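You operate a simulated robot arm through the tools that you are given. There is no shell and no other tool. Be economical: measure what you need, move in short steps, check, and stop when the job is done.

You are at the controls of a simulated two-armed robot. One attempt, no reset.

TASK
Pick up the tall white reducer with a black band over a blue band with one hand, pass it to the other hand and put it on the top of the cream heat cabinet.

Only the result counts: the job must be done as asked and must still hold three seconds after the hand-in. Knocking over, shifting, dropping, spilling or breaking anything else fails it.

THE ROBOT
Two 7-joint arms with three-finger grippers on one trunk, on a base that drives. Base frame: it is fixed to the floor where the robot stands at the start and does not move with it; the origin is under the middle of the robot, x ahead of it, y to its left, z up; the surface under the hand at the start is at about z = 800. Units: mm, rad, N and s.
The left shoulder is at the start at [50, 154, 979], the right one opposite. With the tool pointing down near the work surface each hand reaches from about 200 to 640 mm from the robot's upright axis, wherever it stands, measured 20 degrees to its own side. Places, roughly: tall white reducer with a black ba (5x6x11 cm) [500, 200, 800]; top of the cream heat cabinet (29x20 cm) [-1660, -320, 1140]. Payload 2.69 kg a hand.
Tool frame (each hand has its own): the origin (TCP) lies between the finger pads and is the grasp point; the fingertips stand 29 mm ahead of it; z points along the fingers, y is the line along which they close. Largest opening 120 mm; the body of the gripper starts 78 mm behind the TCP.
Orientation is told as [roll, pitch, yaw] about the base's x, y, z axes, in that order, counted from this pose: with the fingers straight down and closing along the base's y, the tool's x points along the base's -x, its y along +y and its z along -z.

THE INTERFACE
- The arms move only by the tool servo_tool. It takes "left_series", "right_series" or both (then of equal length, played together; a hand with none holds still); each is a list of rows, each a list of 3 entries, a list of its own where there are three numbers: the opening, from 0 (shut) to 1 (fully open), then the shift along the base's x, y, z in mm, then the turn, a rotation vector about the base's x, y, z in rad. In form: [[gripper, [tx, ty, tz], [wx, wy, wz]], ...]. A call has 1 to 20 rows; each row is the pose to reach, as a shift and turn from the pose commanded when the call began. A row lasts 0.2 s, in which the tool goes at most 50 mm and 0.15 rad; a call with a longer step from one row to the next is refused whole, and so is a gripper value outside its range. Where a pose cannot be reached the arm comes as near as it can. A force on the tool above 40 N (or 10 N above the force at the start of the call, whichever is more), or a blocked arm, ends the call early, and 0.2 s more pass. Each finger halts on what it meets, pressing with about 23 N; the grip force reading is that of the motor and also rises with nothing between the fingers. The clock runs only during rows and for 0.2 s after the last one: add rows that repeat a pose to give the fingers time. The reply holds the time, the measured pose of the TCP, the force on the tool along the base axes, the opening and the grip force, in the units named above and with some noise, with the torque about the TCP (base axes, N m) and any sound that the robot's microphone picked up.
- Cameras (640 x 400 px; columns grow to the right, rows downward): "scene" is now at [165.9, 27, 1172.5]; the picture's right is [0.30, -0.95, 0.00], its down [-0.12, -0.04, -0.99] and it looks along [0.95, 0.30, -0.13] (base axes); focal length 214 px, centre (320, 200). "left" rides on the left gripper at [63, 0, -104] in its tool frame; the picture's right is [0.00, 1.00, 0.00], its down [-0.83, 0.00, -0.56] and it looks along [-0.56, 0.00, 0.83] (tool axes); focal length 275 px, centre (320, 200). "right" rides on the right gripper at [63, 0, -104] in its tool frame; the picture's right is [0.00, 1.00, 0.00], its down [-0.83, 0.00, -0.56] and it looks along [-0.56, 0.00, 0.83] (tool axes); focal length 275 px, centre (320, 200). There is no depth. A picture from a camera that has moved, and an enlarged one, comes with that camera's place and axes in the base frame and with its lens.
- grab_frame(camera): a new picture of that camera. The clock stands still meanwhile.
- move_column(by): slides the trunk up (or, below 0, down) by that many mm; the arms and the scene camera ride with it, the base frame stays. It gives what a move gives, with no picture.
- steer(legs): drives the robot by 1 to 6 legs, each [ahead, left, turn to the left] in mm, mm and rad, along the robot's own axes; the way and the turn of a leg run together, so that a leg with both is an arc; at most 1500 mm and 3.142 rad a leg. The arms and the cameras ride along, it lands a little off, and it stops where it bumps. It gives what a move gives.
- aim_head(pan, tilt): turns the head with the scene camera to pan (to the left, within 1.396 rad either way) and tilt (down, from -0.506 to 1.204), counted from straight ahead of the robot. It gives what a move gives.
- zoom(camera, box): a new picture of the part [left, top, right, bottom] of that camera's present view, enlarged. The clock stands still meanwhile.
- sign_off(): hands the job in; it is judged then, once.

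Work in short steps. Places have to be worked out from the pictures, the camera data and where the tool is seen: move nearer, look again, correct. Check each grasp and each placing, and mend what went wrong. You have 120 turns and 92 pictures in all, those below and enlarged ones among them. Open the grippers and draw the arms clear of the work before you hand the job in, unless the task says otherwise; then end with one line.

The tools are called after "Request:" by a JSON object that holds its "fn" and its "kwargs". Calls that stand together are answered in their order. servo_tool: Moves the arms, as the interface text tells. Its arguments: {"type":"object","properties":{"left_series":{"type":"array"},"right_series":{"type":"array"}},"required":[]} The other tools are called the same way: move_column (by) slides the trunk up or down; steer (legs) drives the base; aim_head (pan, tilt) turns the head that bears the scene camera; grab_frame (camera) takes a picture; zoom (camera, box) takes an enlarged picture of a part of a camera's view; sign_off () hands the job in.

At the start:

```text
time: 0.0
left_tool_pos: [387.1, 363.7, 1055.2]
left_tool_rot: [0.0, 0.001, 0.0]
left_force: [-0.2, -1.9, 0.2]
left_moment: [-0.01, 0.0, -0.01]
left_opening: 119.9
left_grip_force: 0.2
right_tool_pos: [282.0, 12.6, 1118.6]
right_tool_rot: [-0.001, 0.001, 0.001]
right_force: [-0.9, 0.4, -0.1]
right_moment: [-0.01, 0.0, 0.0]
right_opening: 120.1
right_grip_force: 0.1
trunk travel left (down, up): [-350.0, 88.0]
robot x, y, heading: [-1.9, -0.7, -0.002]
head pan, tilt: [0.305, 0.129]
```

scene: 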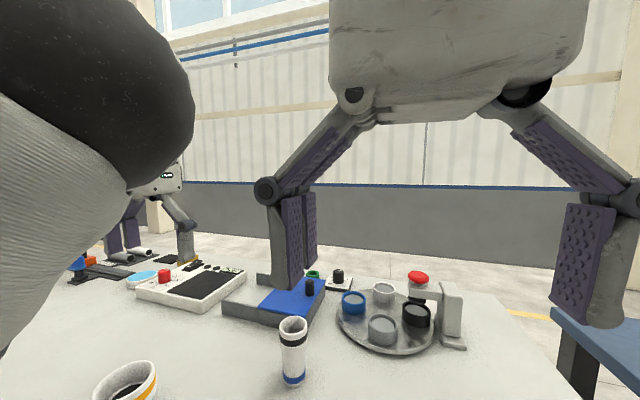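
right: 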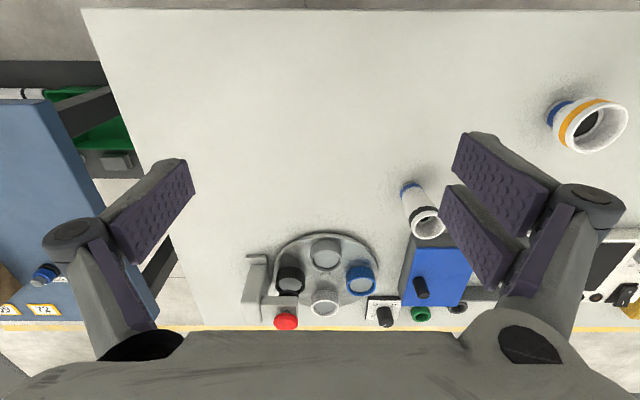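
left: 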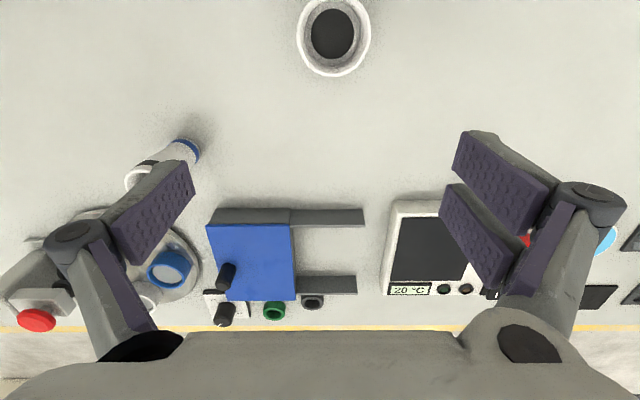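

I start by looking closely at the reducer, and toward other parts of the room later.

Request:
{"fn": "zoom", "kwargs": {"camera": "scene", "box": [220, 260, 380, 400]}}

Request:
{"fn": "zoom", "kwargs": {"camera": "right", "box": [360, 140, 500, 260]}}

```text
2.86 times, centred on (300, 330) of scene
camera zoom: at [165.9, 27.0, 1172.5], right [0.3, -0.95, 0.0], down [-0.12, -0.04, -0.99], along [0.95, 0.3, -0.13], focal length 613 px, centre (377, -171)
```

zoom: 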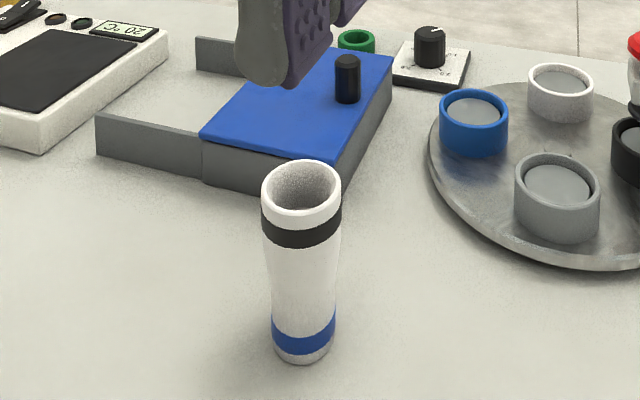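

```text
3.33 times, centred on (430, 200) of right
camera zoom: at [217.5, 12.3, 1224.5], right [0.0, 1.0, 0.0], down [0.83, 0.0, 0.56], along [0.56, 0.0, -0.83], focal length 918 px, centre (-47, 200)
```

zoom: 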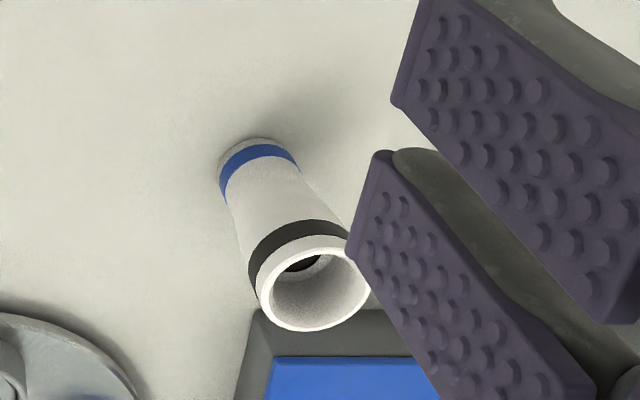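

The reducer stands at about (477, 174), flaring from 39 mm at the base to 49 mm at the top, about 110 mm tall. I move the left hand above it, turned -90° so that it closes along x. That leaves the right hand free to come in from the side later.

Request:
{"fn": "servo_tool", "kwargs": {"left_series": [[1, [8, -17, 0], [0, 0, -0.143]], [1, [16, -34, 0], [0, 0, -0.286]], [1, [25, -52, 0], [0, 0, -0.428]], [1, [33, -69, -5], [0, 0, -0.571]], [1, [41, -86, -10], [0, 0, -0.714]], [1, [49, -104, -15], [0, 0, -0.857]], [1, [57, -121, -20], [0, 0, -1.0]], [1, [65, -138, -30], [0, 0, -1.142]], [1, [74, -155, -40], [0, 0, -1.285]], [1, [82, -173, -50], [0, 0, -1.428]], [1, [90, -190, -60], [0, 0, -1.571]], [1, [90, -190, -60], [0, 0, -1.571]]]}}

Request:
{"fn": "grab_frame", "kwargs": {"camera": "left"}}

Request:
{"fn": "grab_frame", "kwargs": {"camera": "scene"}}

```text
time: 2.6
left_tool_pos: [492.3, 177.2, 996.6]
left_tool_rot: [-0.001, 0.0, -1.573]
left_force: [0.1, -0.2, 0.1]
left_moment: [0.0, -0.04, -0.01]
left_opening: 119.9
left_grip_force: 0.2
left hand out of reach, approached as far as the arm can: row 5, 6, 7, 8, 9, 10, 11, 12
right_tool_pos: [281.0, 13.4, 1118.6]
right_tool_rot: [-0.001, 0.001, 0.0]
right_force: [-0.7, -0.1, 0.3]
right_moment: [-0.02, -0.02, -0.02]
right_opening: 119.8
right_grip_force: 0.1
trunk travel left (down, up): [-350.0, 88.0]
robot x, y, heading: [-3.4, 0.2, -0.0]
head pan, tilt: [0.305, 0.129]
```

```text
86 pictures are left
camera left: at [492.5, 241.6, 1101.4], right [1.0, -0.01, 0.0], down [0.0, -0.83, 0.56], along [-0.01, -0.56, -0.83], focal length 275 px, centre (320, 200)
```

left: 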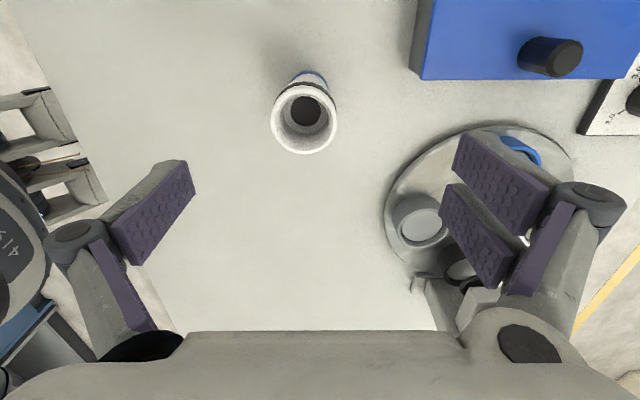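

```text
85 pictures are left
camera scene: at [165.8, 27.0, 1172.5], right [0.3, -0.95, 0.0], down [-0.12, -0.04, -0.99], along [0.95, 0.3, -0.13], focal length 214 px, centre (320, 200)
```

scene: 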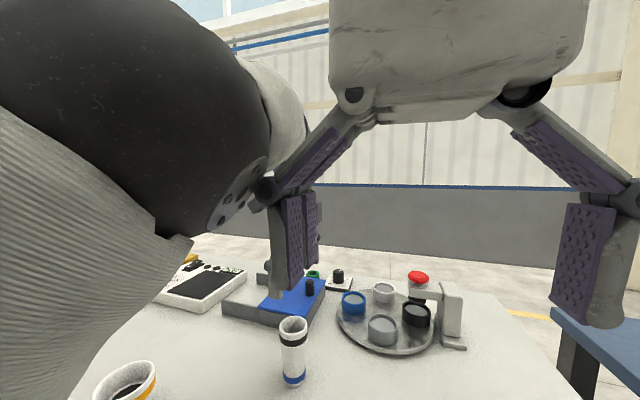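

The object sits at about (482, 178), and the arm stopped slightly off its target in x. I descend a bit and see how the pose follows.

Request:
{"fn": "servo_tool", "kwargs": {"left_series": [[1, [0, 2, -15], [0, 0, 0]], [1, [0, 4, -30], [0, 0, 0]], [1, [0, 4, -30], [0, 0, 0]]]}}

```text
time: 3.4
left_tool_pos: [492.4, 183.7, 966.1]
left_tool_rot: [-0.001, -0.002, -1.571]
left_force: [-1.4, -1.4, -0.4]
left_moment: [0.01, 0.05, -0.02]
left_opening: 120.0
left_grip_force: 0.0
right_tool_pos: [280.6, 13.1, 1118.9]
right_tool_rot: [0.001, 0.001, -0.001]
right_force: [-0.7, -1.5, -2.8]
right_moment: [-0.17, -0.05, 0.04]
right_opening: 117.3
right_grip_force: 0.1
trunk travel left (down, up): [-350.0, 88.0]
robot x, y, heading: [-0.9, 0.6, 0.001]
head pan, tilt: [0.305, 0.129]
```

The right hand's readings changed (opening 117, a small force), so the left forearm probably touches the right fingers. I move the right hand away to the right.

Request:
{"fn": "servo_tool", "kwargs": {"right_series": [[1, [0, -40, 0], [0, 0, 0]], [1, [0, -80, 0], [0, 0, 0]], [1, [0, -120, 0], [0, 0, 0]], [1, [0, -160, 0], [0, 0, 0]], [1, [0, -190, 0], [0, 0, 0]], [1, [0, -190, 0], [0, 0, 0]]]}}

Request:
{"fn": "grab_frame", "kwargs": {"camera": "scene"}}

```text
time: 4.8
left_tool_pos: [493.1, 183.6, 965.7]
left_tool_rot: [-0.004, -0.001, -1.571]
left_force: [0.3, -0.1, 0.5]
left_moment: [0.02, 0.0, 0.0]
left_opening: 120.0
left_grip_force: 0.1
right_tool_pos: [283.3, -164.4, 1091.9]
right_tool_rot: [-0.001, -0.001, 0.001]
right_force: [-0.2, -0.7, 0.4]
right_moment: [0.01, -0.05, 0.0]
right_opening: 120.0
right_grip_force: 0.1
right hand out of reach, approached as far as the arm can: row 3, 4, 5, 6
trunk travel left (down, up): [-350.0, 88.0]
robot x, y, heading: [-2.3, -3.4, 0.004]
head pan, tilt: [0.305, 0.129]
```

```text
84 pictures are left
camera scene: at [165.9, 27.1, 1172.5], right [0.3, -0.95, 0.0], down [-0.12, -0.04, -0.99], along [0.95, 0.3, -0.13], focal length 214 px, centre (320, 200)
```

scene: 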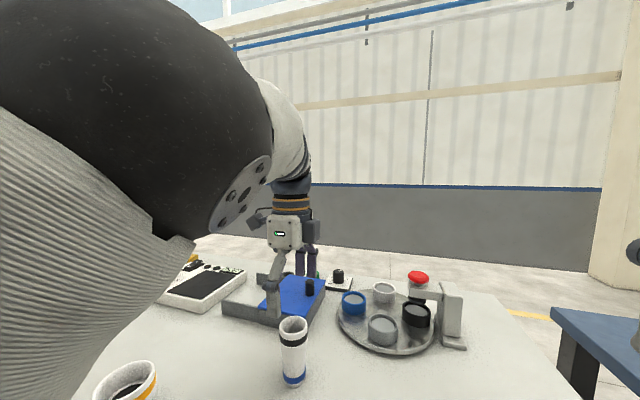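

Clear now. I correct the left hand over the reducer and look.

Request:
{"fn": "servo_tool", "kwargs": {"left_series": [[1, [-5, -3, 0], [0, 0, 0]], [1, [-11, -6, 0], [0, 0, 0]], [1, [-11, -6, 0], [0, 0, 0]]]}}

Request:
{"fn": "grab_frame", "kwargs": {"camera": "left"}}

```text
time: 5.6
left_tool_pos: [493.7, 180.2, 967.6]
left_tool_rot: [-0.002, 0.001, -1.571]
left_force: [-0.3, 0.1, 0.3]
left_moment: [0.0, -0.01, -0.01]
left_opening: 119.9
left_grip_force: 0.0
left hand out of reach, approached as far as the arm can: row 1, 2, 3
right_tool_pos: [282.7, -162.2, 1091.6]
right_tool_rot: [0.002, 0.0, 0.002]
right_force: [-0.6, 0.4, -0.3]
right_moment: [-0.01, 0.04, 0.03]
right_opening: 119.9
right_grip_force: 0.1
trunk travel left (down, up): [-350.0, 88.0]
robot x, y, heading: [0.5, -2.9, 0.001]
head pan, tilt: [0.305, 0.129]
```

```text
83 pictures are left
camera left: at [493.8, 244.0, 1071.0], right [1.0, 0.0, 0.0], down [0.0, -0.83, 0.56], along [0.0, -0.56, -0.83], focal length 275 px, centre (320, 200)
```

left: 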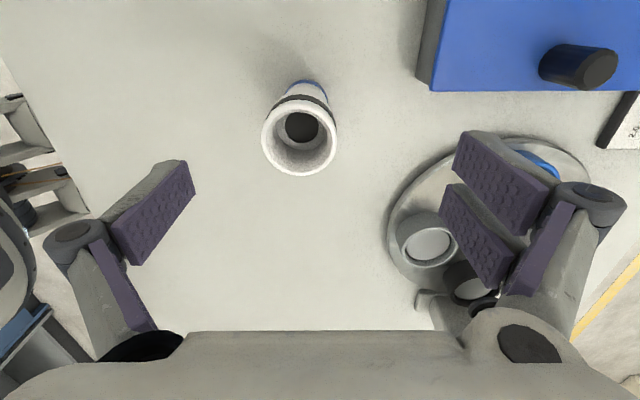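

The arm cannot come nearer in x with this yaw. I back the base up 45 mm to gain room.

Request:
{"fn": "steer", "kwargs": {"legs": [[-45, 0, 0]]}}

```text
time: 6.5
left_tool_pos: [448.1, 180.1, 967.7]
left_tool_rot: [0.001, -0.001, -1.571]
left_force: [-0.7, 0.0, 0.7]
left_moment: [0.01, -0.06, 0.0]
left_opening: 120.0
left_grip_force: 0.0
right_tool_pos: [237.3, -164.7, 1092.2]
right_tool_rot: [0.001, -0.001, -0.002]
right_force: [-0.8, 0.3, -0.3]
right_moment: [-0.02, -0.07, -0.01]
right_opening: 120.3
right_grip_force: 0.1
trunk travel left (down, up): [-350.0, 88.0]
robot x, y, heading: [-44.8, 2.1, 0.0]
head pan, tilt: [0.305, 0.129]
```

Now I move the left hand to x≈482.

Request:
{"fn": "servo_tool", "kwargs": {"left_series": [[1, [17, 0, 0], [0, 0, 0]], [1, [34, 0, 0], [0, 0, 0]], [1, [34, 0, 0], [0, 0, 0]]]}}

Request:
{"fn": "grab_frame", "kwargs": {"camera": "left"}}

```text
time: 7.3
left_tool_pos: [481.0, 180.8, 967.8]
left_tool_rot: [-0.002, -0.001, -1.57]
left_force: [0.2, 0.0, 0.7]
left_moment: [0.02, 0.01, -0.03]
left_opening: 119.8
left_grip_force: 0.1
right_tool_pos: [238.7, -163.7, 1091.7]
right_tool_rot: [0.003, -0.002, 0.002]
right_force: [-0.7, 0.1, 0.2]
right_moment: [-0.01, 0.01, -0.03]
right_opening: 119.9
right_grip_force: 0.0
trunk travel left (down, up): [-350.0, 88.0]
robot x, y, heading: [-44.3, -0.2, 0.002]
head pan, tilt: [0.305, 0.129]
```

```text
82 pictures are left
camera left: at [482.7, 243.8, 1071.7], right [1.0, 0.0, 0.0], down [0.0, -0.83, 0.56], along [0.0, -0.56, -0.83], focal length 275 px, centre (320, 200)
```

left: 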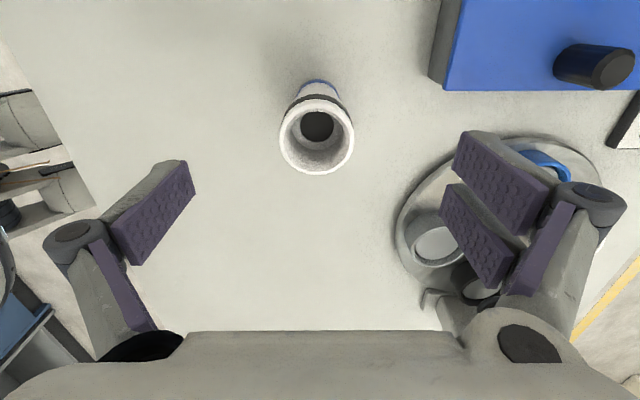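

Centred over the reducer. I descend to TCP z≈892 with the fingers open.

Request:
{"fn": "servo_tool", "kwargs": {"left_series": [[1, [-1, 0, -20], [0, 0, 0]], [1, [-1, 0, -40], [0, 0, 0]], [1, [-1, 0, -60], [0, 0, 0]], [1, [-1, 0, -76], [0, 0, 0]], [1, [-1, 0, -76], [0, 0, 0]]]}}

Request:
{"fn": "grab_frame", "kwargs": {"camera": "left"}}

Request:
{"fn": "grab_frame", "kwargs": {"camera": "scene"}}

```text
time: 8.5
left_tool_pos: [483.0, 180.2, 891.8]
left_tool_rot: [-0.001, 0.001, -1.57]
left_force: [-0.4, -0.1, 0.5]
left_moment: [-0.03, -0.03, 0.0]
left_opening: 120.0
left_grip_force: 0.0
right_tool_pos: [237.3, -163.2, 1092.1]
right_tool_rot: [0.001, -0.001, 0.001]
right_force: [0.5, -0.7, -0.5]
right_moment: [0.02, -0.04, -0.01]
right_opening: 120.2
right_grip_force: 0.0
trunk travel left (down, up): [-350.0, 88.0]
robot x, y, heading: [-43.3, -1.6, -0.002]
head pan, tilt: [0.305, 0.129]
```

```text
81 pictures are left
camera left: at [482.8, 243.7, 995.4], right [1.0, -0.01, 0.0], down [0.0, -0.83, 0.56], along [0.0, -0.56, -0.83], focal length 275 px, centre (320, 200)
```

left: 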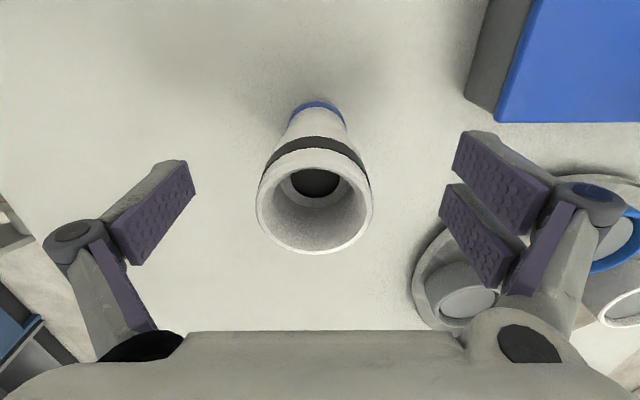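

```text
80 pictures are left
camera scene: at [121.1, 26.9, 1172.5], right [0.3, -0.95, 0.0], down [-0.12, -0.04, -0.99], along [0.95, 0.3, -0.13], focal length 214 px, centre (320, 200)
```

scene: 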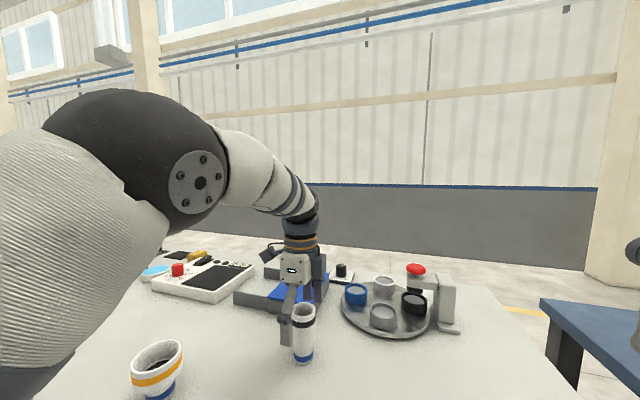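

Centred and level. I close the left gripper.

Request:
{"fn": "servo_tool", "kwargs": {"left_series": [[0.5, [0, 0, 0], [0, 0, 0]], [0.4, [0, 0, 0], [0, 0, 0]], [0.3, [0, 0, 0], [0, 0, 0]], [0.0, [0, 0, 0], [0, 0, 0]], [0.0, [0, 0, 0], [0, 0, 0]], [0.0, [0, 0, 0], [0, 0, 0]]]}}

Request:
{"fn": "grab_frame", "kwargs": {"camera": "left"}}

```text
time: 9.9
left_tool_pos: [483.3, 180.6, 891.3]
left_tool_rot: [-0.004, 0.001, -1.569]
left_force: [-0.8, -0.4, 0.1]
left_moment: [-0.02, 0.0, 0.01]
left_opening: 50.9
left_grip_force: 23.3
right_tool_pos: [237.8, -162.4, 1092.4]
right_tool_rot: [0.002, 0.0, -0.001]
right_force: [0.0, -0.5, -0.1]
right_moment: [0.02, 0.01, -0.03]
right_opening: 120.2
right_grip_force: 0.1
trunk travel left (down, up): [-350.0, 88.0]
robot x, y, heading: [-46.0, -3.2, -0.0]
head pan, tilt: [0.305, 0.129]
```

```text
79 pictures are left
camera left: at [482.9, 243.8, 995.7], right [1.0, -0.01, 0.0], down [0.0, -0.83, 0.56], along [0.0, -0.56, -0.83], focal length 275 px, centre (320, 200)
```

left: 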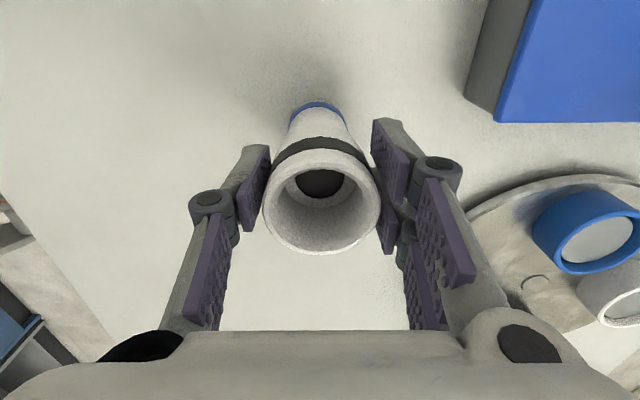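

Gripped at 51 mm. I lift straight up 150 mm.

Request:
{"fn": "servo_tool", "kwargs": {"left_series": [[0, [0, 0, 15], [0, 0, 0]], [0, [0, 0, 40], [0, 0, 0]], [0, [0, 0, 70], [0, 0, 0]], [0, [0, 0, 100], [0, 0, 0]], [0, [0, 0, 130], [0, 0, 0]], [0, [0, 0, 150], [0, 0, 0]], [0, [0, 0, 150], [0, 0, 0]]]}}

Request:
{"fn": "grab_frame", "kwargs": {"camera": "scene"}}

```text
time: 11.5
left_tool_pos: [481.7, 178.6, 1040.2]
left_tool_rot: [-0.002, 0.001, -1.57]
left_force: [-0.1, 0.5, -1.1]
left_moment: [0.02, -0.02, -0.01]
left_opening: 50.4
left_grip_force: 23.0
right_tool_pos: [238.4, -163.3, 1091.5]
right_tool_rot: [0.002, 0.0, -0.001]
right_force: [0.0, -0.1, -0.2]
right_moment: [0.02, 0.01, -0.02]
right_opening: 119.7
right_grip_force: 0.0
trunk travel left (down, up): [-350.0, 88.0]
robot x, y, heading: [-45.3, 3.1, 0.0]
head pan, tilt: [0.305, 0.129]
```

```text
78 pictures are left
camera scene: at [121.2, 27.0, 1172.5], right [0.3, -0.95, 0.0], down [-0.12, -0.04, -0.99], along [0.95, 0.3, -0.13], focal length 214 px, centre (320, 200)
```

scene: 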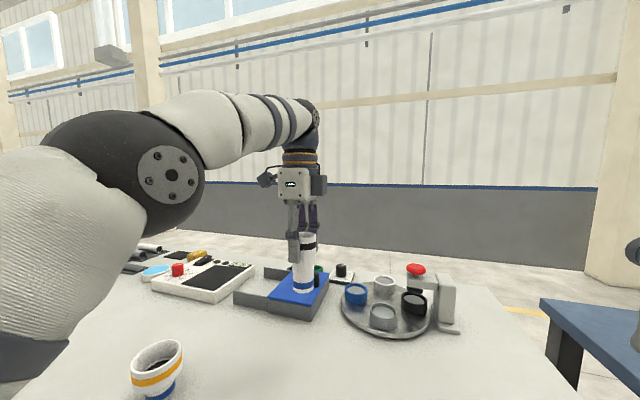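

The reducer is held firmly. Now I turn the right hand so it points along +y with fingers closing along x and its camera on top, in free space to the right.

Request:
{"fn": "servo_tool", "kwargs": {"right_series": [[1, [10, -3, -3], [0.0864, 0.0864, -0.0864]], [1, [20, -6, -6], [0.1727, 0.1727, -0.1727]], [1, [30, -9, -9], [0.259, 0.259, -0.259]], [1, [40, -12, -12], [0.3454, 0.3454, -0.3454]], [1, [50, -15, -15], [0.4318, 0.4318, -0.4318]], [1, [60, -18, -18], [0.518, 0.518, -0.518]], [1, [70, -21, -21], [0.6045, 0.6045, -0.6045]], [1, [80, -24, -24], [0.691, 0.691, -0.691]], [1, [90, -27, -27], [0.777, 0.777, -0.777]], [1, [100, -30, -30], [0.8636, 0.8636, -0.8636]], [1, [110, -33, -33], [0.95, 0.95, -0.95]], [1, [120, -36, -36], [1.0363, 1.0363, -1.0363]], [1, [130, -39, -39], [1.1227, 1.1227, -1.1227]], [1, [140, -40, -40], [1.209, 1.209, -1.209]], [1, [140, -40, -40], [1.209, 1.209, -1.209]]]}}

Request:
{"fn": "aim_head", "kwargs": {"pan": 0.0, "tilt": 0.2}}

Request:
{"fn": "grab_frame", "kwargs": {"camera": "scene"}}

```text
time: 14.7
left_tool_pos: [482.4, 179.1, 1039.6]
left_tool_rot: [-0.001, 0.0, -1.57]
left_force: [0.6, 0.1, -0.8]
left_moment: [-0.01, 0.01, -0.04]
left_opening: 50.5
left_grip_force: 22.3
right_tool_pos: [377.4, -202.5, 1050.4]
right_tool_rot: [-1.365, 1.568, -2.94]
right_force: [0.6, -0.2, 0.1]
right_moment: [0.03, 0.03, 0.03]
right_opening: 119.7
right_grip_force: 0.0
trunk travel left (down, up): [-350.0, 88.0]
robot x, y, heading: [-46.7, 3.5, -0.003]
head pan, tilt: [0.305, 0.129]
```

```text
time: 15.5
left_tool_pos: [482.9, 179.5, 1039.4]
left_tool_rot: [-0.001, 0.0, -1.571]
left_force: [0.3, -0.1, -1.9]
left_moment: [0.01, 0.02, -0.02]
left_opening: 50.3
left_grip_force: 23.4
right_tool_pos: [377.5, -203.6, 1050.5]
right_tool_rot: [-0.165, 1.568, -1.734]
right_force: [-0.5, 0.2, -0.2]
right_moment: [-0.01, -0.03, 0.03]
right_opening: 120.1
right_grip_force: 0.1
trunk travel left (down, up): [-350.0, 88.0]
robot x, y, heading: [-44.9, 3.6, 0.001]
head pan, tilt: [0.0, 0.201]
```

```text
77 pictures are left
camera scene: at [126.2, -0.8, 1165.9], right [0.0, -1.0, 0.0], down [-0.2, 0.0, -0.98], along [0.98, 0.0, -0.2], focal length 214 px, centre (320, 200)
```

scene: 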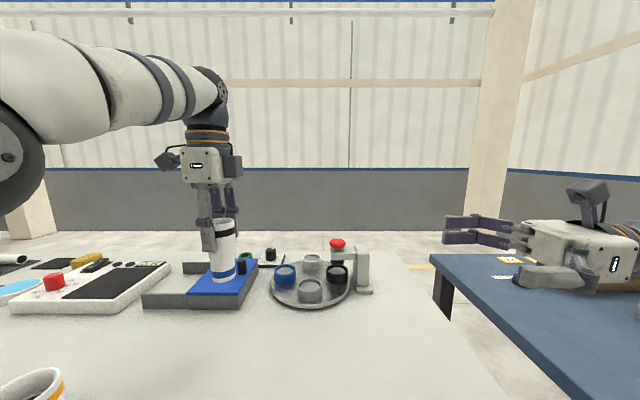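

The right hand is oriented as wanted. I bring the left hand to y≈115 and the right hand to a pre-position at about (482, 5, 978).

Request:
{"fn": "servo_tool", "kwargs": {"left_series": [[0, [0, -10, 0], [0, 0, 0]], [0, [0, -25, 0], [0, 0, 0]], [0, [0, -40, 0], [0, 0, 0]], [0, [0, -55, 0], [0, 0, 0]], [0, [0, -65, 0], [0, 0, 0]], [0, [0, -65, 0], [0, 0, 0]], [0, [0, -65, 0], [0, 0, 0]], [0, [0, -65, 0], [0, 0, 0]]], "right_series": [[1, [20, 10, -15], [0, 0, 0]], [1, [40, 30, -30], [0, 0, 0]], [1, [60, 60, -45], [0, 0, 0]], [1, [80, 100, -60], [0, 0, 0]], [1, [105, 140, -72], [0, 0, 0]], [1, [105, 180, -72], [0, 0, 0]], [1, [105, 208, -72], [0, 0, 0]], [1, [105, 208, -72], [0, 0, 0]]]}}

Request:
{"fn": "grab_frame", "kwargs": {"camera": "right"}}

Request:
{"fn": "grab_frame", "kwargs": {"camera": "scene"}}

```text
time: 17.3
left_tool_pos: [482.0, 115.9, 1040.6]
left_tool_rot: [0.0, 0.0, -1.57]
left_force: [-0.5, 0.3, -1.1]
left_moment: [-0.03, 0.05, 0.01]
left_opening: 50.6
left_grip_force: 23.5
right_tool_pos: [483.2, 5.9, 980.3]
right_tool_rot: [-0.295, 1.568, -1.866]
right_force: [0.9, 0.2, -0.8]
right_moment: [-0.02, 0.02, 0.03]
right_opening: 120.0
right_grip_force: 0.0
trunk travel left (down, up): [-350.0, 88.0]
robot x, y, heading: [-45.0, 1.6, -0.005]
head pan, tilt: [0.0, 0.201]
```

```text
76 pictures are left
camera right: at [481.8, -98.3, 1043.0], right [1.0, 0.0, 0.0], down [0.0, -0.56, -0.83], along [0.0, 0.83, -0.56], focal length 275 px, centre (320, 200)
```

right: 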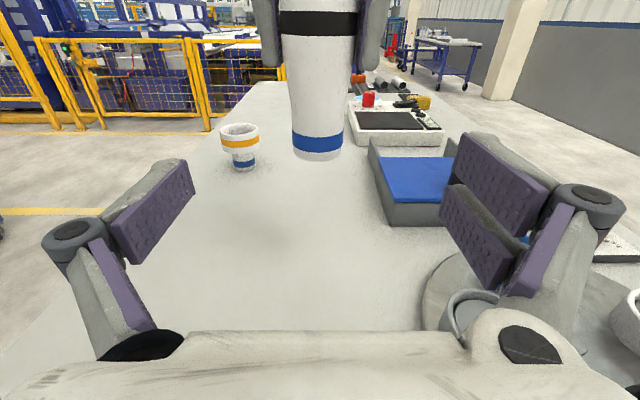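

```text
75 pictures are left
camera scene: at [126.1, -1.0, 1165.9], right [0.0, -1.0, 0.0], down [-0.2, 0.0, -0.98], along [0.98, 0.0, -0.2], focal length 214 px, centre (320, 200)
```

scene: 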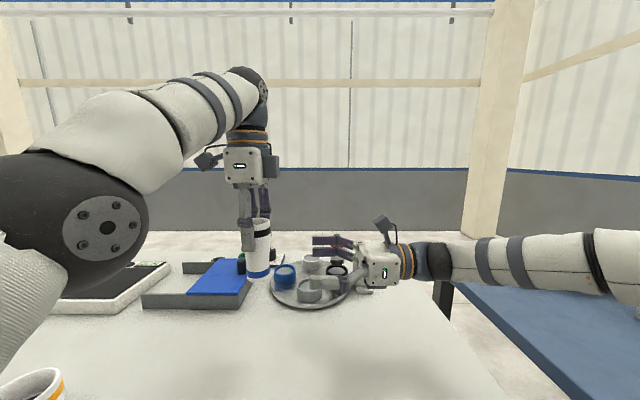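

Everything lines up: the reducer's bottom is at z≈949 and centred in x with the right hand. I raise the right hand 8 mm and advance +y onto the reducer's lower part.

Request:
{"fn": "servo_tool", "kwargs": {"right_series": [[1, [-1, 20, 8], [0, 0, 0]], [1, [-1, 40, 8], [0, 0, 0]], [1, [-1, 60, 8], [0, 0, 0]], [1, [-1, 80, 8], [0, 0, 0]], [1, [-1, 95, 8], [0, 0, 0]], [1, [-1, 109, 8], [0, 0, 0]], [1, [-1, 109, 8], [0, 0, 0]]]}}

Request:
{"fn": "grab_frame", "kwargs": {"camera": "right"}}

Request:
{"fn": "grab_frame", "kwargs": {"camera": "scene"}}

```text
time: 18.9
left_tool_pos: [480.5, 116.6, 1040.0]
left_tool_rot: [-0.001, 0.0, -1.569]
left_force: [0.0, -0.5, -0.9]
left_moment: [0.01, 0.01, 0.03]
left_opening: 50.5
left_grip_force: 22.9
right_tool_pos: [481.9, 114.0, 987.8]
right_tool_rot: [-0.166, 1.569, -1.739]
right_force: [0.4, 0.6, 0.7]
right_moment: [0.03, 0.01, 0.01]
right_opening: 120.0
right_grip_force: 0.0
trunk travel left (down, up): [-350.0, 88.0]
robot x, y, heading: [-45.0, -3.4, -0.001]
head pan, tilt: [0.0, 0.201]
```

```text
74 pictures are left
camera right: at [482.2, 9.7, 1051.4], right [1.0, 0.0, 0.0], down [0.0, -0.56, -0.83], along [0.0, 0.83, -0.56], focal length 275 px, centre (320, 200)
```

right: 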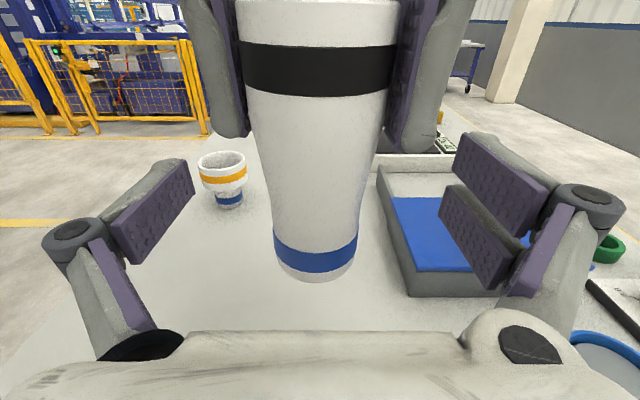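

```text
73 pictures are left
camera scene: at [126.2, -1.0, 1165.9], right [0.0, -1.0, 0.0], down [-0.2, 0.0, -0.98], along [0.98, 0.0, -0.2], focal length 214 px, centre (320, 200)
```

scene: 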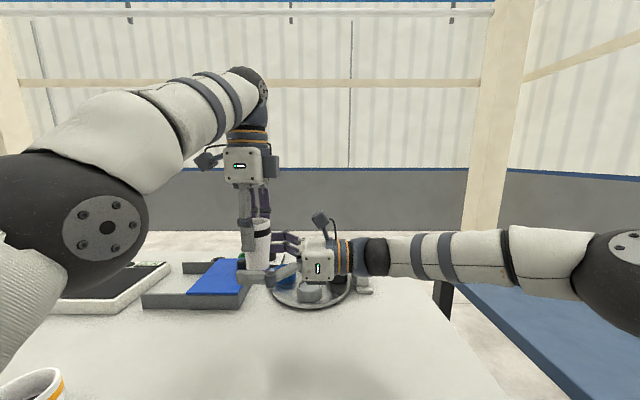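

The reducer's lower half is between the right fingers. I close the right gripper while the left still holds.

Request:
{"fn": "servo_tool", "kwargs": {"right_series": [[0.5, [0, 0, 0], [0, 0, 0]], [0.4, [0, 0, 0], [0, 0, 0]], [0.3, [0, 0, 0], [0, 0, 0]], [0.0, [0, 0, 0], [0, 0, 0]], [0.0, [0, 0, 0], [0, 0, 0]], [0.0, [0, 0, 0], [0, 0, 0]]]}}

Request:
{"fn": "grab_frame", "kwargs": {"camera": "right"}}

```text
time: 20.3
left_tool_pos: [482.7, 116.1, 1040.0]
left_tool_rot: [0.0, 0.0, -1.57]
left_force: [4.0, -0.1, -1.4]
left_moment: [-0.07, -0.28, 0.11]
left_opening: 50.4
left_grip_force: 23.2
right_tool_pos: [482.8, 114.8, 986.7]
right_tool_rot: [-0.259, 1.569, -1.831]
right_force: [-2.8, 0.1, 0.3]
right_moment: [0.05, 0.13, -0.13]
right_opening: 41.3
right_grip_force: 23.6
trunk travel left (down, up): [-350.0, 88.0]
robot x, y, heading: [-44.9, -0.7, -0.001]
head pan, tilt: [0.0, 0.201]
```

```text
72 pictures are left
camera right: at [482.0, 9.8, 1051.4], right [1.0, 0.0, 0.0], down [0.0, -0.56, -0.83], along [0.0, 0.83, -0.56], focal length 275 px, centre (320, 200)
```

right: 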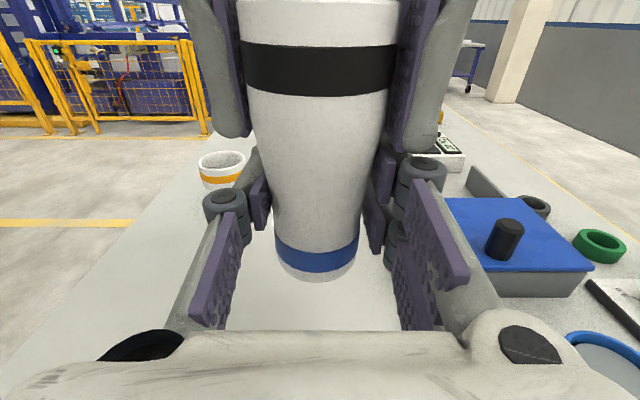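

Gripped at 41 mm with 23 N. I open the left hand gently, then raise it clear.

Request:
{"fn": "servo_tool", "kwargs": {"left_series": [[0.5, [0, 0, 0], [0, 0, 0]], [0.7, [0, 0, 0], [0, 0, 0]], [0.9, [0, 0, 0], [0, 0, 0]], [0.9, [0, 0, 15], [0, 0, 0]], [0.9, [0, 0, 35], [0, 0, 0]], [0.9, [0, 0, 60], [0, 0, 0]], [0.9, [0, 0, 90], [0, 0, 0]], [0.9, [0, 0, 110], [0, 0, 0]], [0.9, [0, 0, 110], [0, 0, 0]]]}}

Request:
{"fn": "grab_frame", "kwargs": {"camera": "right"}}

Request:
{"fn": "grab_frame", "kwargs": {"camera": "scene"}}

```text
time: 22.3
left_tool_pos: [449.6, 135.2, 1090.7]
left_tool_rot: [0.002, 0.0, -1.571]
left_force: [0.2, -1.4, 0.1]
left_moment: [0.02, -0.01, 0.02]
left_opening: 107.8
left_grip_force: 0.0
left hand out of reach, approached as far as the arm can: row 4, 5, 6, 7, 8, 9
right_tool_pos: [481.7, 114.5, 986.2]
right_tool_rot: [0.077, 1.57, -1.495]
right_force: [0.4, 0.6, -2.0]
right_moment: [0.02, -0.01, 0.0]
right_opening: 40.6
right_grip_force: 23.6
trunk travel left (down, up): [-350.0, 88.0]
robot x, y, heading: [-43.4, -0.1, 0.001]
head pan, tilt: [0.0, 0.201]
```

```text
71 pictures are left
camera right: at [481.7, 9.8, 1051.5], right [1.0, 0.0, 0.0], down [0.0, -0.56, -0.83], along [0.0, 0.83, -0.56], focal length 275 px, centre (320, 200)
```

right: 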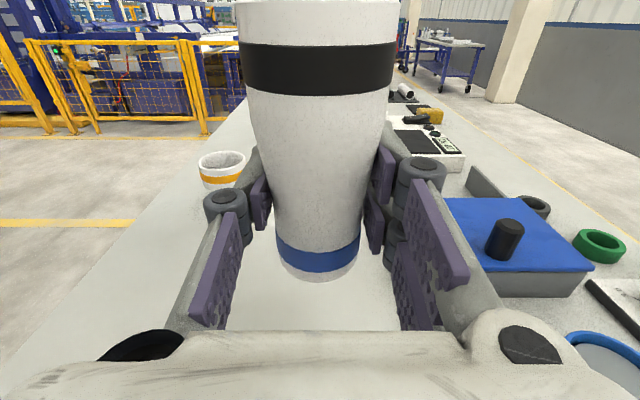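

```text
70 pictures are left
camera scene: at [125.8, -0.8, 1166.0], right [0.0, -1.0, 0.0], down [-0.2, 0.0, -0.98], along [0.98, 0.0, -0.2], focal length 214 px, centre (320, 200)
```

scene: 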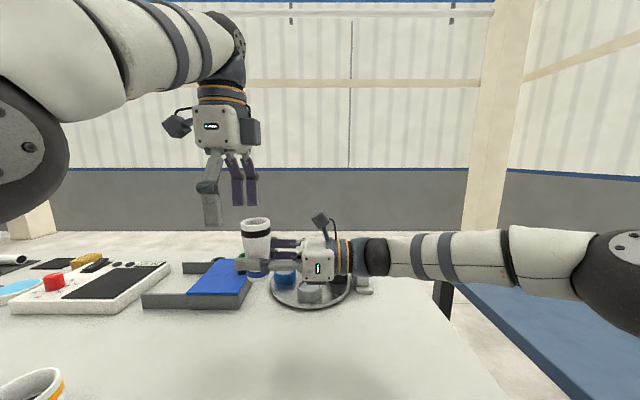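

The right hand holds the reducer upright, the left is free. I move the left hand away to the left and unwind its yaw.

Request:
{"fn": "servo_tool", "kwargs": {"left_series": [[0.9, [0, 25, 5], [0, 0, 0]], [0.9, [0, 50, 10], [0, 0, 0.14]], [0.9, [-5, 75, 10], [0, 0, 0.28]], [0.9, [-10, 100, 10], [0, 0, 0.42]], [0.9, [-20, 120, 10], [0, 0, 0.56]], [0.9, [-30, 140, 10], [0, 0, 0.7]], [0.9, [-40, 160, 10], [0, 0, 0.84]], [0.9, [-50, 180, 10], [0, 0, 0.98]], [0.9, [-60, 200, 10], [0, 0, 1.12]], [0.9, [-70, 215, 10], [0, 0, 1.26]], [0.9, [-80, 225, 10], [0, 0, 1.4]], [0.9, [-90, 230, 10], [0, 0, 1.54]], [0.9, [-90, 230, 10], [0, 0, 1.57]]]}}

Request:
{"fn": "servo_tool", "kwargs": {"right_series": [[0, [0, -10, 20], [0, 0, 0]], [0, [0, -25, 45], [0, 0, 0]], [0, [-15, -45, 70], [0, 0, 0]], [0, [-35, -65, 95], [0, 0, 0]], [0, [-55, -85, 115], [0, 0, 0]], [0, [-75, -100, 130], [0, 0, 0]], [0, [-75, -100, 130], [0, 0, 0]]]}}

Request:
{"fn": "grab_frame", "kwargs": {"camera": "scene"}}

```text
time: 25.1
left_tool_pos: [391.3, 356.5, 1067.2]
left_tool_rot: [-0.001, -0.001, 0.0]
left_force: [-0.4, -0.1, 0.2]
left_moment: [-0.01, 0.02, 0.03]
left_opening: 107.8
left_grip_force: 0.1
left hand out of reach, approached as far as the arm can: row 7, 8, 9, 10, 11, 12, 13
right_tool_pos: [482.5, 113.3, 986.8]
right_tool_rot: [-0.196, 1.571, -1.766]
right_force: [0.0, -0.5, -1.5]
right_moment: [0.02, 0.02, -0.02]
right_opening: 40.5
right_grip_force: 23.0
trunk travel left (down, up): [-350.0, 88.0]
robot x, y, heading: [-43.8, 0.2, 0.001]
head pan, tilt: [0.0, 0.201]
```

```text
time: 26.7
left_tool_pos: [391.8, 354.4, 1067.1]
left_tool_rot: [-0.002, -0.001, -0.003]
left_force: [0.6, 0.4, -0.4]
left_moment: [0.0, 0.02, -0.02]
left_opening: 108.0
left_grip_force: 0.0
right_tool_pos: [406.1, 12.7, 1118.8]
right_tool_rot: [-0.5, 1.568, -2.071]
right_force: [-0.6, -0.4, -0.9]
right_moment: [-0.01, -0.02, 0.0]
right_opening: 40.3
right_grip_force: 22.7
trunk travel left (down, up): [-350.0, 88.0]
robot x, y, heading: [-43.2, -3.2, -0.001]
head pan, tilt: [0.0, 0.201]
```

```text
69 pictures are left
camera scene: at [126.4, -0.8, 1165.8], right [0.0, -1.0, 0.0], down [-0.2, 0.0, -0.98], along [0.98, 0.0, -0.2], focal length 214 px, centre (320, 200)
```

scene: 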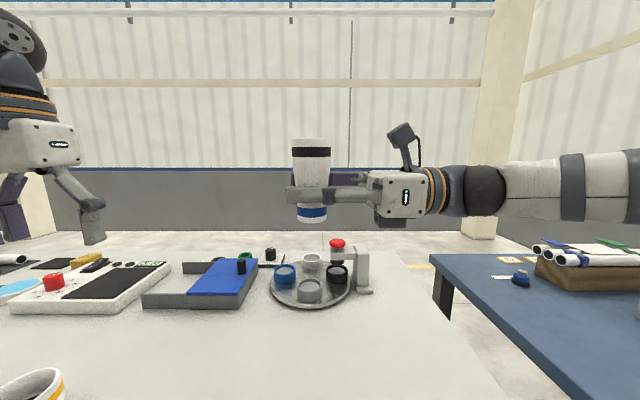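

I look to both sides before driving.

Request:
{"fn": "aim_head", "kwargs": {"pan": -1.39, "tilt": 0.3}}

Request:
{"fn": "grab_frame", "kwargs": {"camera": "scene"}}

Request:
{"fn": "aim_head", "kwargs": {"pan": 1.39, "tilt": 0.3}}

Request:
{"fn": "grab_frame", "kwargs": {"camera": "scene"}}

```text
time: 28.2
left_tool_pos: [390.8, 354.7, 1067.5]
left_tool_rot: [-0.001, -0.003, -0.001]
left_force: [0.5, -0.5, -0.7]
left_moment: [-0.02, 0.0, -0.04]
left_opening: 107.8
left_grip_force: 0.0
right_tool_pos: [406.8, 13.5, 1118.4]
right_tool_rot: [-0.197, 1.57, -1.77]
right_force: [0.3, 0.6, -1.3]
right_moment: [-0.01, -0.02, 0.02]
right_opening: 40.1
right_grip_force: 22.7
trunk travel left (down, up): [-350.0, 88.0]
robot x, y, heading: [-42.7, -1.1, 0.005]
head pan, tilt: [-1.389, 0.3]
```

```text
68 pictures are left
camera scene: at [49.9, -92.7, 1156.6], right [-0.98, -0.18, 0.0], down [-0.05, 0.29, -0.96], along [0.17, -0.94, -0.3], focal length 214 px, centre (320, 200)
```

scene: 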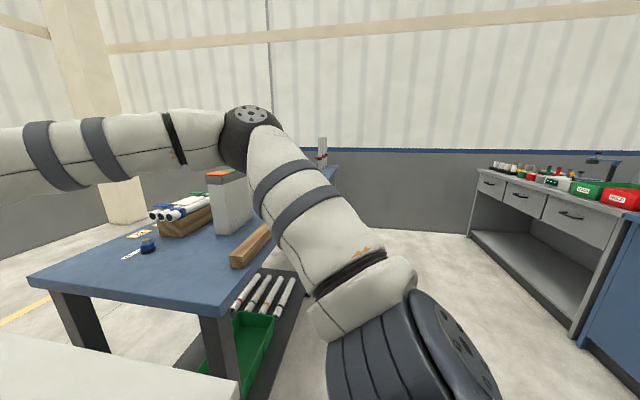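

```text
time: 30.7
left_tool_pos: [392.2, 355.6, 1068.1]
left_tool_rot: [0.0, 0.0, -0.001]
left_force: [-1.1, 0.0, 0.2]
left_moment: [0.0, 0.0, -0.02]
left_opening: 107.8
left_grip_force: 0.2
right_tool_pos: [406.6, 14.0, 1118.3]
right_tool_rot: [-0.219, 1.57, -1.788]
right_force: [-0.2, -0.2, -1.5]
right_moment: [0.01, -0.01, -0.01]
right_opening: 39.7
right_grip_force: 22.6
trunk travel left (down, up): [-350.0, 88.0]
robot x, y, heading: [-48.0, -2.4, 0.003]
head pan, tilt: [1.389, 0.3]
```

```text
67 pictures are left
camera scene: at [50.0, 90.9, 1156.6], right [0.98, -0.18, 0.0], down [-0.05, -0.29, -0.96], along [0.17, 0.94, -0.3], focal length 214 px, centre (320, 200)
```

scene: 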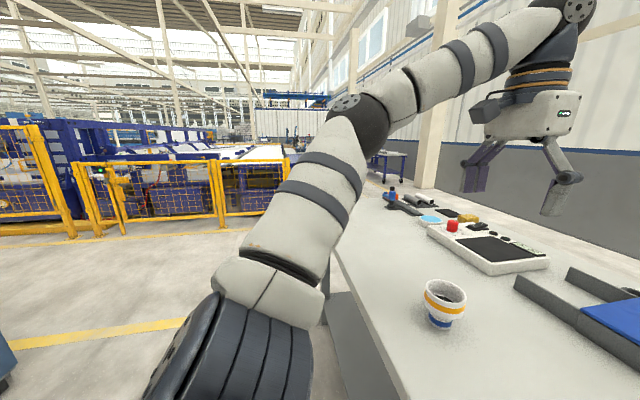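

The way back looks free. I raise the trunk and back off 350 mm from the table.

Request:
{"fn": "move_column", "kwargs": {"by": 80}}

Request:
{"fn": "steer", "kwargs": {"legs": [[-350, 0, 0]]}}

Request:
{"fn": "grab_frame", "kwargs": {"camera": "scene"}}

```text
time: 31.9
left_tool_pos: [390.5, 356.5, 1146.9]
left_tool_rot: [-0.001, 0.002, -0.004]
left_force: [0.0, 0.0, -0.1]
left_moment: [0.01, 0.03, -0.01]
left_opening: 107.9
left_grip_force: 0.0
right_tool_pos: [407.5, 13.4, 1196.3]
right_tool_rot: [-1.17, 1.568, -2.744]
right_force: [-0.6, 0.2, -2.0]
right_moment: [0.02, -0.05, 0.04]
right_opening: 40.0
right_grip_force: 22.7
trunk travel left (down, up): [-430.0, 8.0]
robot x, y, heading: [-45.8, -1.9, -0.001]
head pan, tilt: [1.389, 0.3]
```

```text
time: 34.1
left_tool_pos: [38.8, 357.1, 1147.8]
left_tool_rot: [-0.001, 0.0, 0.002]
left_force: [-0.2, 0.6, 0.1]
left_moment: [-0.01, -0.02, -0.03]
left_opening: 107.9
left_grip_force: 0.0
right_tool_pos: [55.4, 14.7, 1198.0]
right_tool_rot: [0.042, 1.57, -1.526]
right_force: [-1.0, 0.2, -1.8]
right_moment: [0.0, -0.02, -0.03]
right_opening: 40.2
right_grip_force: 23.3
trunk travel left (down, up): [-430.0, 8.0]
robot x, y, heading: [-395.9, 0.0, -0.0]
head pan, tilt: [1.389, 0.3]
```

```text
66 pictures are left
camera scene: at [-365.9, 90.5, 1250.0], right [0.98, -0.18, 0.0], down [-0.05, -0.29, -0.96], along [0.17, 0.94, -0.3], focal length 214 px, centre (320, 200)
```

scene: 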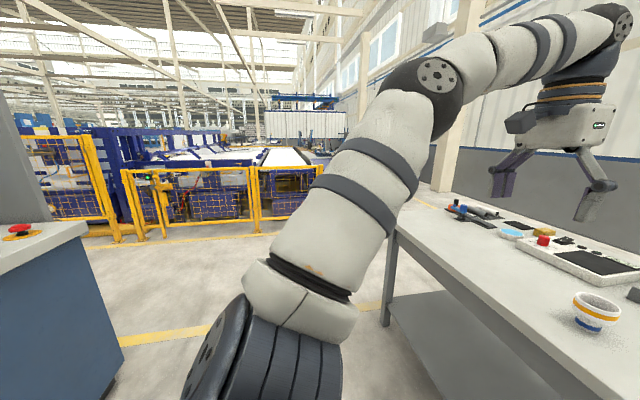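

Space on the left looks open (a blue counter beyond x<-1100, y>700). I turn left in place about 100° and look for the cabinet.

Request:
{"fn": "steer", "kwargs": {"legs": [[0, 0, 1.75]]}}

Request:
{"fn": "grab_frame", "kwargs": {"camera": "scene"}}

```text
time: 38.7
left_tool_pos: [-818.7, 370.2, 1148.6]
left_tool_rot: [-0.002, -0.001, 1.736]
left_force: [-0.5, 0.3, -0.3]
left_moment: [-0.02, 0.02, -0.01]
left_opening: 108.0
left_grip_force: 0.0
right_tool_pos: [-481.8, 442.7, 1197.9]
right_tool_rot: [-0.196, 1.569, -0.029]
right_force: [0.2, 0.1, 0.0]
right_moment: [0.01, 0.01, 0.03]
right_opening: 43.2
right_grip_force: 23.0
trunk travel left (down, up): [-430.0, 8.0]
robot x, y, heading: [-397.2, -1.2, 1.741]
head pan, tilt: [1.389, 0.3]
```

```text
65 pictures are left
camera scene: at [-489.9, 12.4, 1250.0], right [0.02, 1.0, 0.0], down [0.3, 0.0, -0.96], along [-0.96, 0.02, -0.3], focal length 214 px, centre (320, 200)
```

scene: 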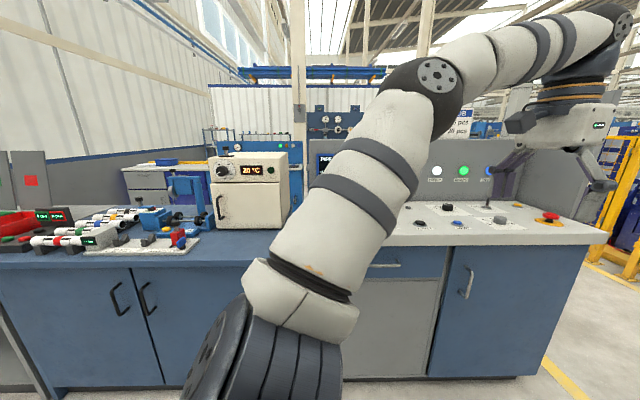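

The right opening changed from 40 to 43, so I check the reducer in the right hand.

Request:
{"fn": "grab_frame", "kwargs": {"camera": "right"}}

Request:
{"fn": "zoom", "kwargs": {"camera": "scene", "box": [180, 120, 340, 240]}}

```text
64 pictures are left
camera right: at [-380.7, 459.7, 1261.6], right [-0.16, 0.99, 0.0], down [0.55, 0.09, -0.83], along [-0.82, -0.13, -0.56], focal length 275 px, centre (320, 200)
```

right: 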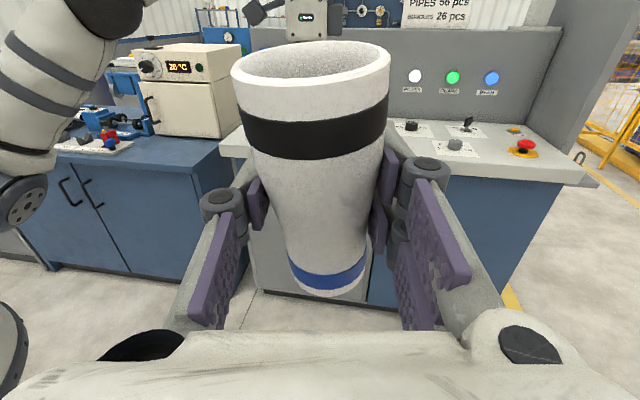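

```text
3.33 times, centred on (260, 180) of scene
camera zoom: at [-489.9, 12.4, 1250.0], right [0.02, 1.0, 0.0], down [0.3, 0.0, -0.96], along [-0.96, 0.02, -0.3], focal length 715 px, centre (520, 267)
```

zoom: 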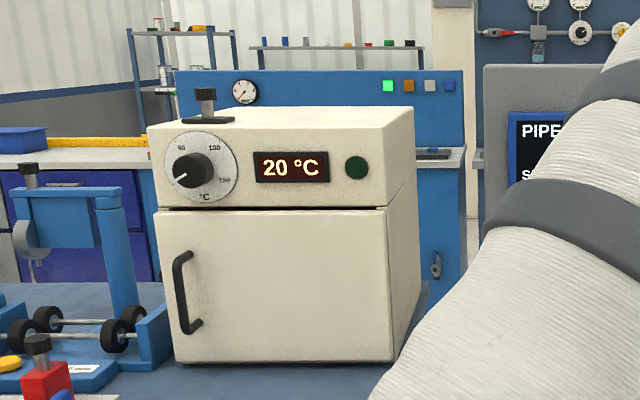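

The reducer slid down about 20 mm in the right fingers and tilted a little, but it is still held. The oven is seen, with a clamp-like knob at its front-left top. I now turn the right tool slowly toward straight ahead, which gives more forward reach.

Request:
{"fn": "servo_tool", "kwargs": {"right_series": [[0, [4, 1, 0], [0, 0, -0.06]], [0, [9, 2, 0], [0, 0, -0.13]], [0, [16, 3, 0], [0, 0, -0.2]], [0, [24, 4, 0], [0, 0, -0.28]], [0, [32, 5, 0], [0, 0, -0.36]], [0, [40, 7, 0], [0, 0, -0.44]], [0, [48, 8, 0], [0, 0, -0.52]], [0, [56, 9, 0], [0, 0, -0.6]], [0, [64, 11, 0], [0, 0, -0.68]], [0, [72, 12, 0], [0, 0, -0.74]], [0, [76, 13, 0], [0, 0, -0.78]], [0, [76, 13, 0], [0, 0, -0.785]]]}}

Request:
{"fn": "grab_frame", "kwargs": {"camera": "right"}}

```text
time: 41.3
left_tool_pos: [-817.8, 369.0, 1147.9]
left_tool_rot: [-0.002, 0.002, 1.734]
left_force: [0.4, -0.2, 0.5]
left_moment: [0.0, 0.0, -0.01]
left_opening: 108.0
left_grip_force: 0.1
right_tool_pos: [-406.7, 455.8, 1197.5]
right_tool_rot: [-0.181, 1.571, -0.801]
right_force: [-0.3, 0.1, -0.3]
right_moment: [0.03, 0.03, 0.0]
right_opening: 43.2
right_grip_force: 23.0
trunk travel left (down, up): [-430.0, 8.0]
robot x, y, heading: [-397.7, 1.4, 1.739]
head pan, tilt: [1.389, 0.3]
```

```text
62 pictures are left
camera right: at [-323.0, 394.8, 1261.6], right [0.58, 0.81, 0.0], down [0.45, -0.32, -0.83], along [-0.67, 0.49, -0.56], focal length 275 px, centre (320, 200)
```

right: 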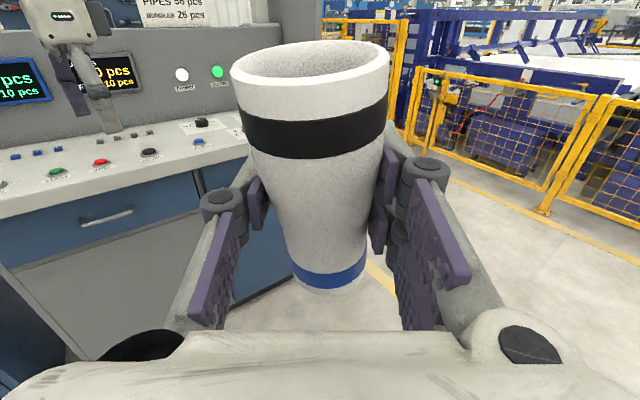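

Stable. I turn the base further left in two legs to face the bench.

Request:
{"fn": "steer", "kwargs": {"legs": [[0, 0, 0.7], [0, 0, 0.7]]}}

Request:
{"fn": "aim_head", "kwargs": {"pan": 0.2, "tilt": 0.25}}

Request:
{"fn": "grab_frame", "kwargs": {"camera": "scene"}}

Request:
{"fn": "grab_frame", "kwargs": {"camera": "right"}}

```text
time: 45.4
left_tool_pos: [-835.4, -350.9, 1148.9]
left_tool_rot: [-0.002, -0.001, 3.127]
left_force: [0.4, -0.1, -0.5]
left_moment: [0.0, 0.0, 0.0]
left_opening: 108.2
left_grip_force: 0.0
right_tool_pos: [-846.8, 68.3, 1197.0]
right_tool_rot: [-0.18, 1.569, 0.588]
right_force: [0.0, 0.2, 0.0]
right_moment: [0.01, 0.03, 0.01]
right_opening: 42.9
right_grip_force: 22.6
trunk travel left (down, up): [-430.0, 8.0]
robot x, y, heading: [-396.5, -0.9, 3.125]
head pan, tilt: [1.389, 0.3]
```

```text
time: 46.8
left_tool_pos: [-835.7, -350.5, 1148.3]
left_tool_rot: [-0.002, 0.0, 3.126]
left_force: [-0.2, -0.2, -0.3]
left_moment: [0.03, 0.01, 0.0]
left_opening: 108.1
left_grip_force: 0.1
right_tool_pos: [-845.5, 69.6, 1197.2]
right_tool_rot: [-0.221, 1.568, 0.55]
right_force: [0.1, 0.0, -0.7]
right_moment: [0.02, -0.03, 0.03]
right_opening: 43.0
right_grip_force: 23.1
trunk travel left (down, up): [-430.0, 8.0]
robot x, y, heading: [-392.6, -0.9, 3.123]
head pan, tilt: [0.201, 0.25]
```

```text
61 pictures are left
camera scene: at [-498.7, -18.5, 1254.8], right [-0.19, 0.98, 0.0], down [0.24, 0.05, -0.97], along [-0.95, -0.18, -0.25], focal length 214 px, centre (320, 200)
```

scene: 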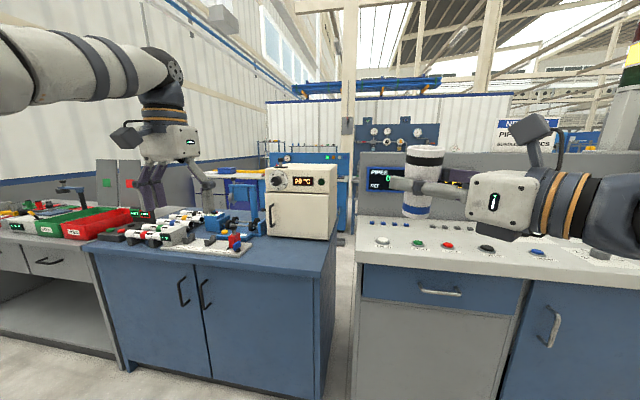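

```text
60 pictures are left
camera right: at [-771.7, 141.9, 1261.5], right [-0.7, 0.72, 0.0], down [0.4, 0.39, -0.83], along [-0.6, -0.58, -0.56], focal length 275 px, centre (320, 200)
```

right: 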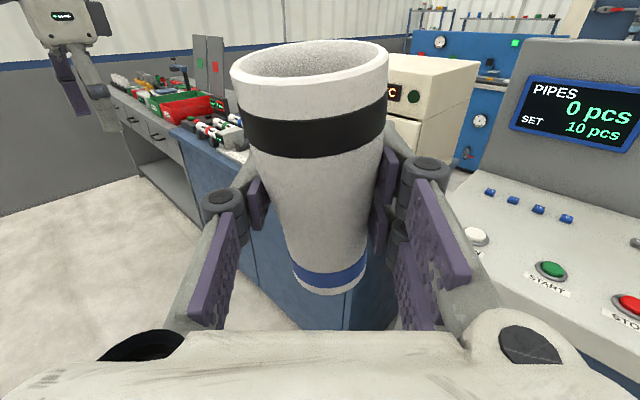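

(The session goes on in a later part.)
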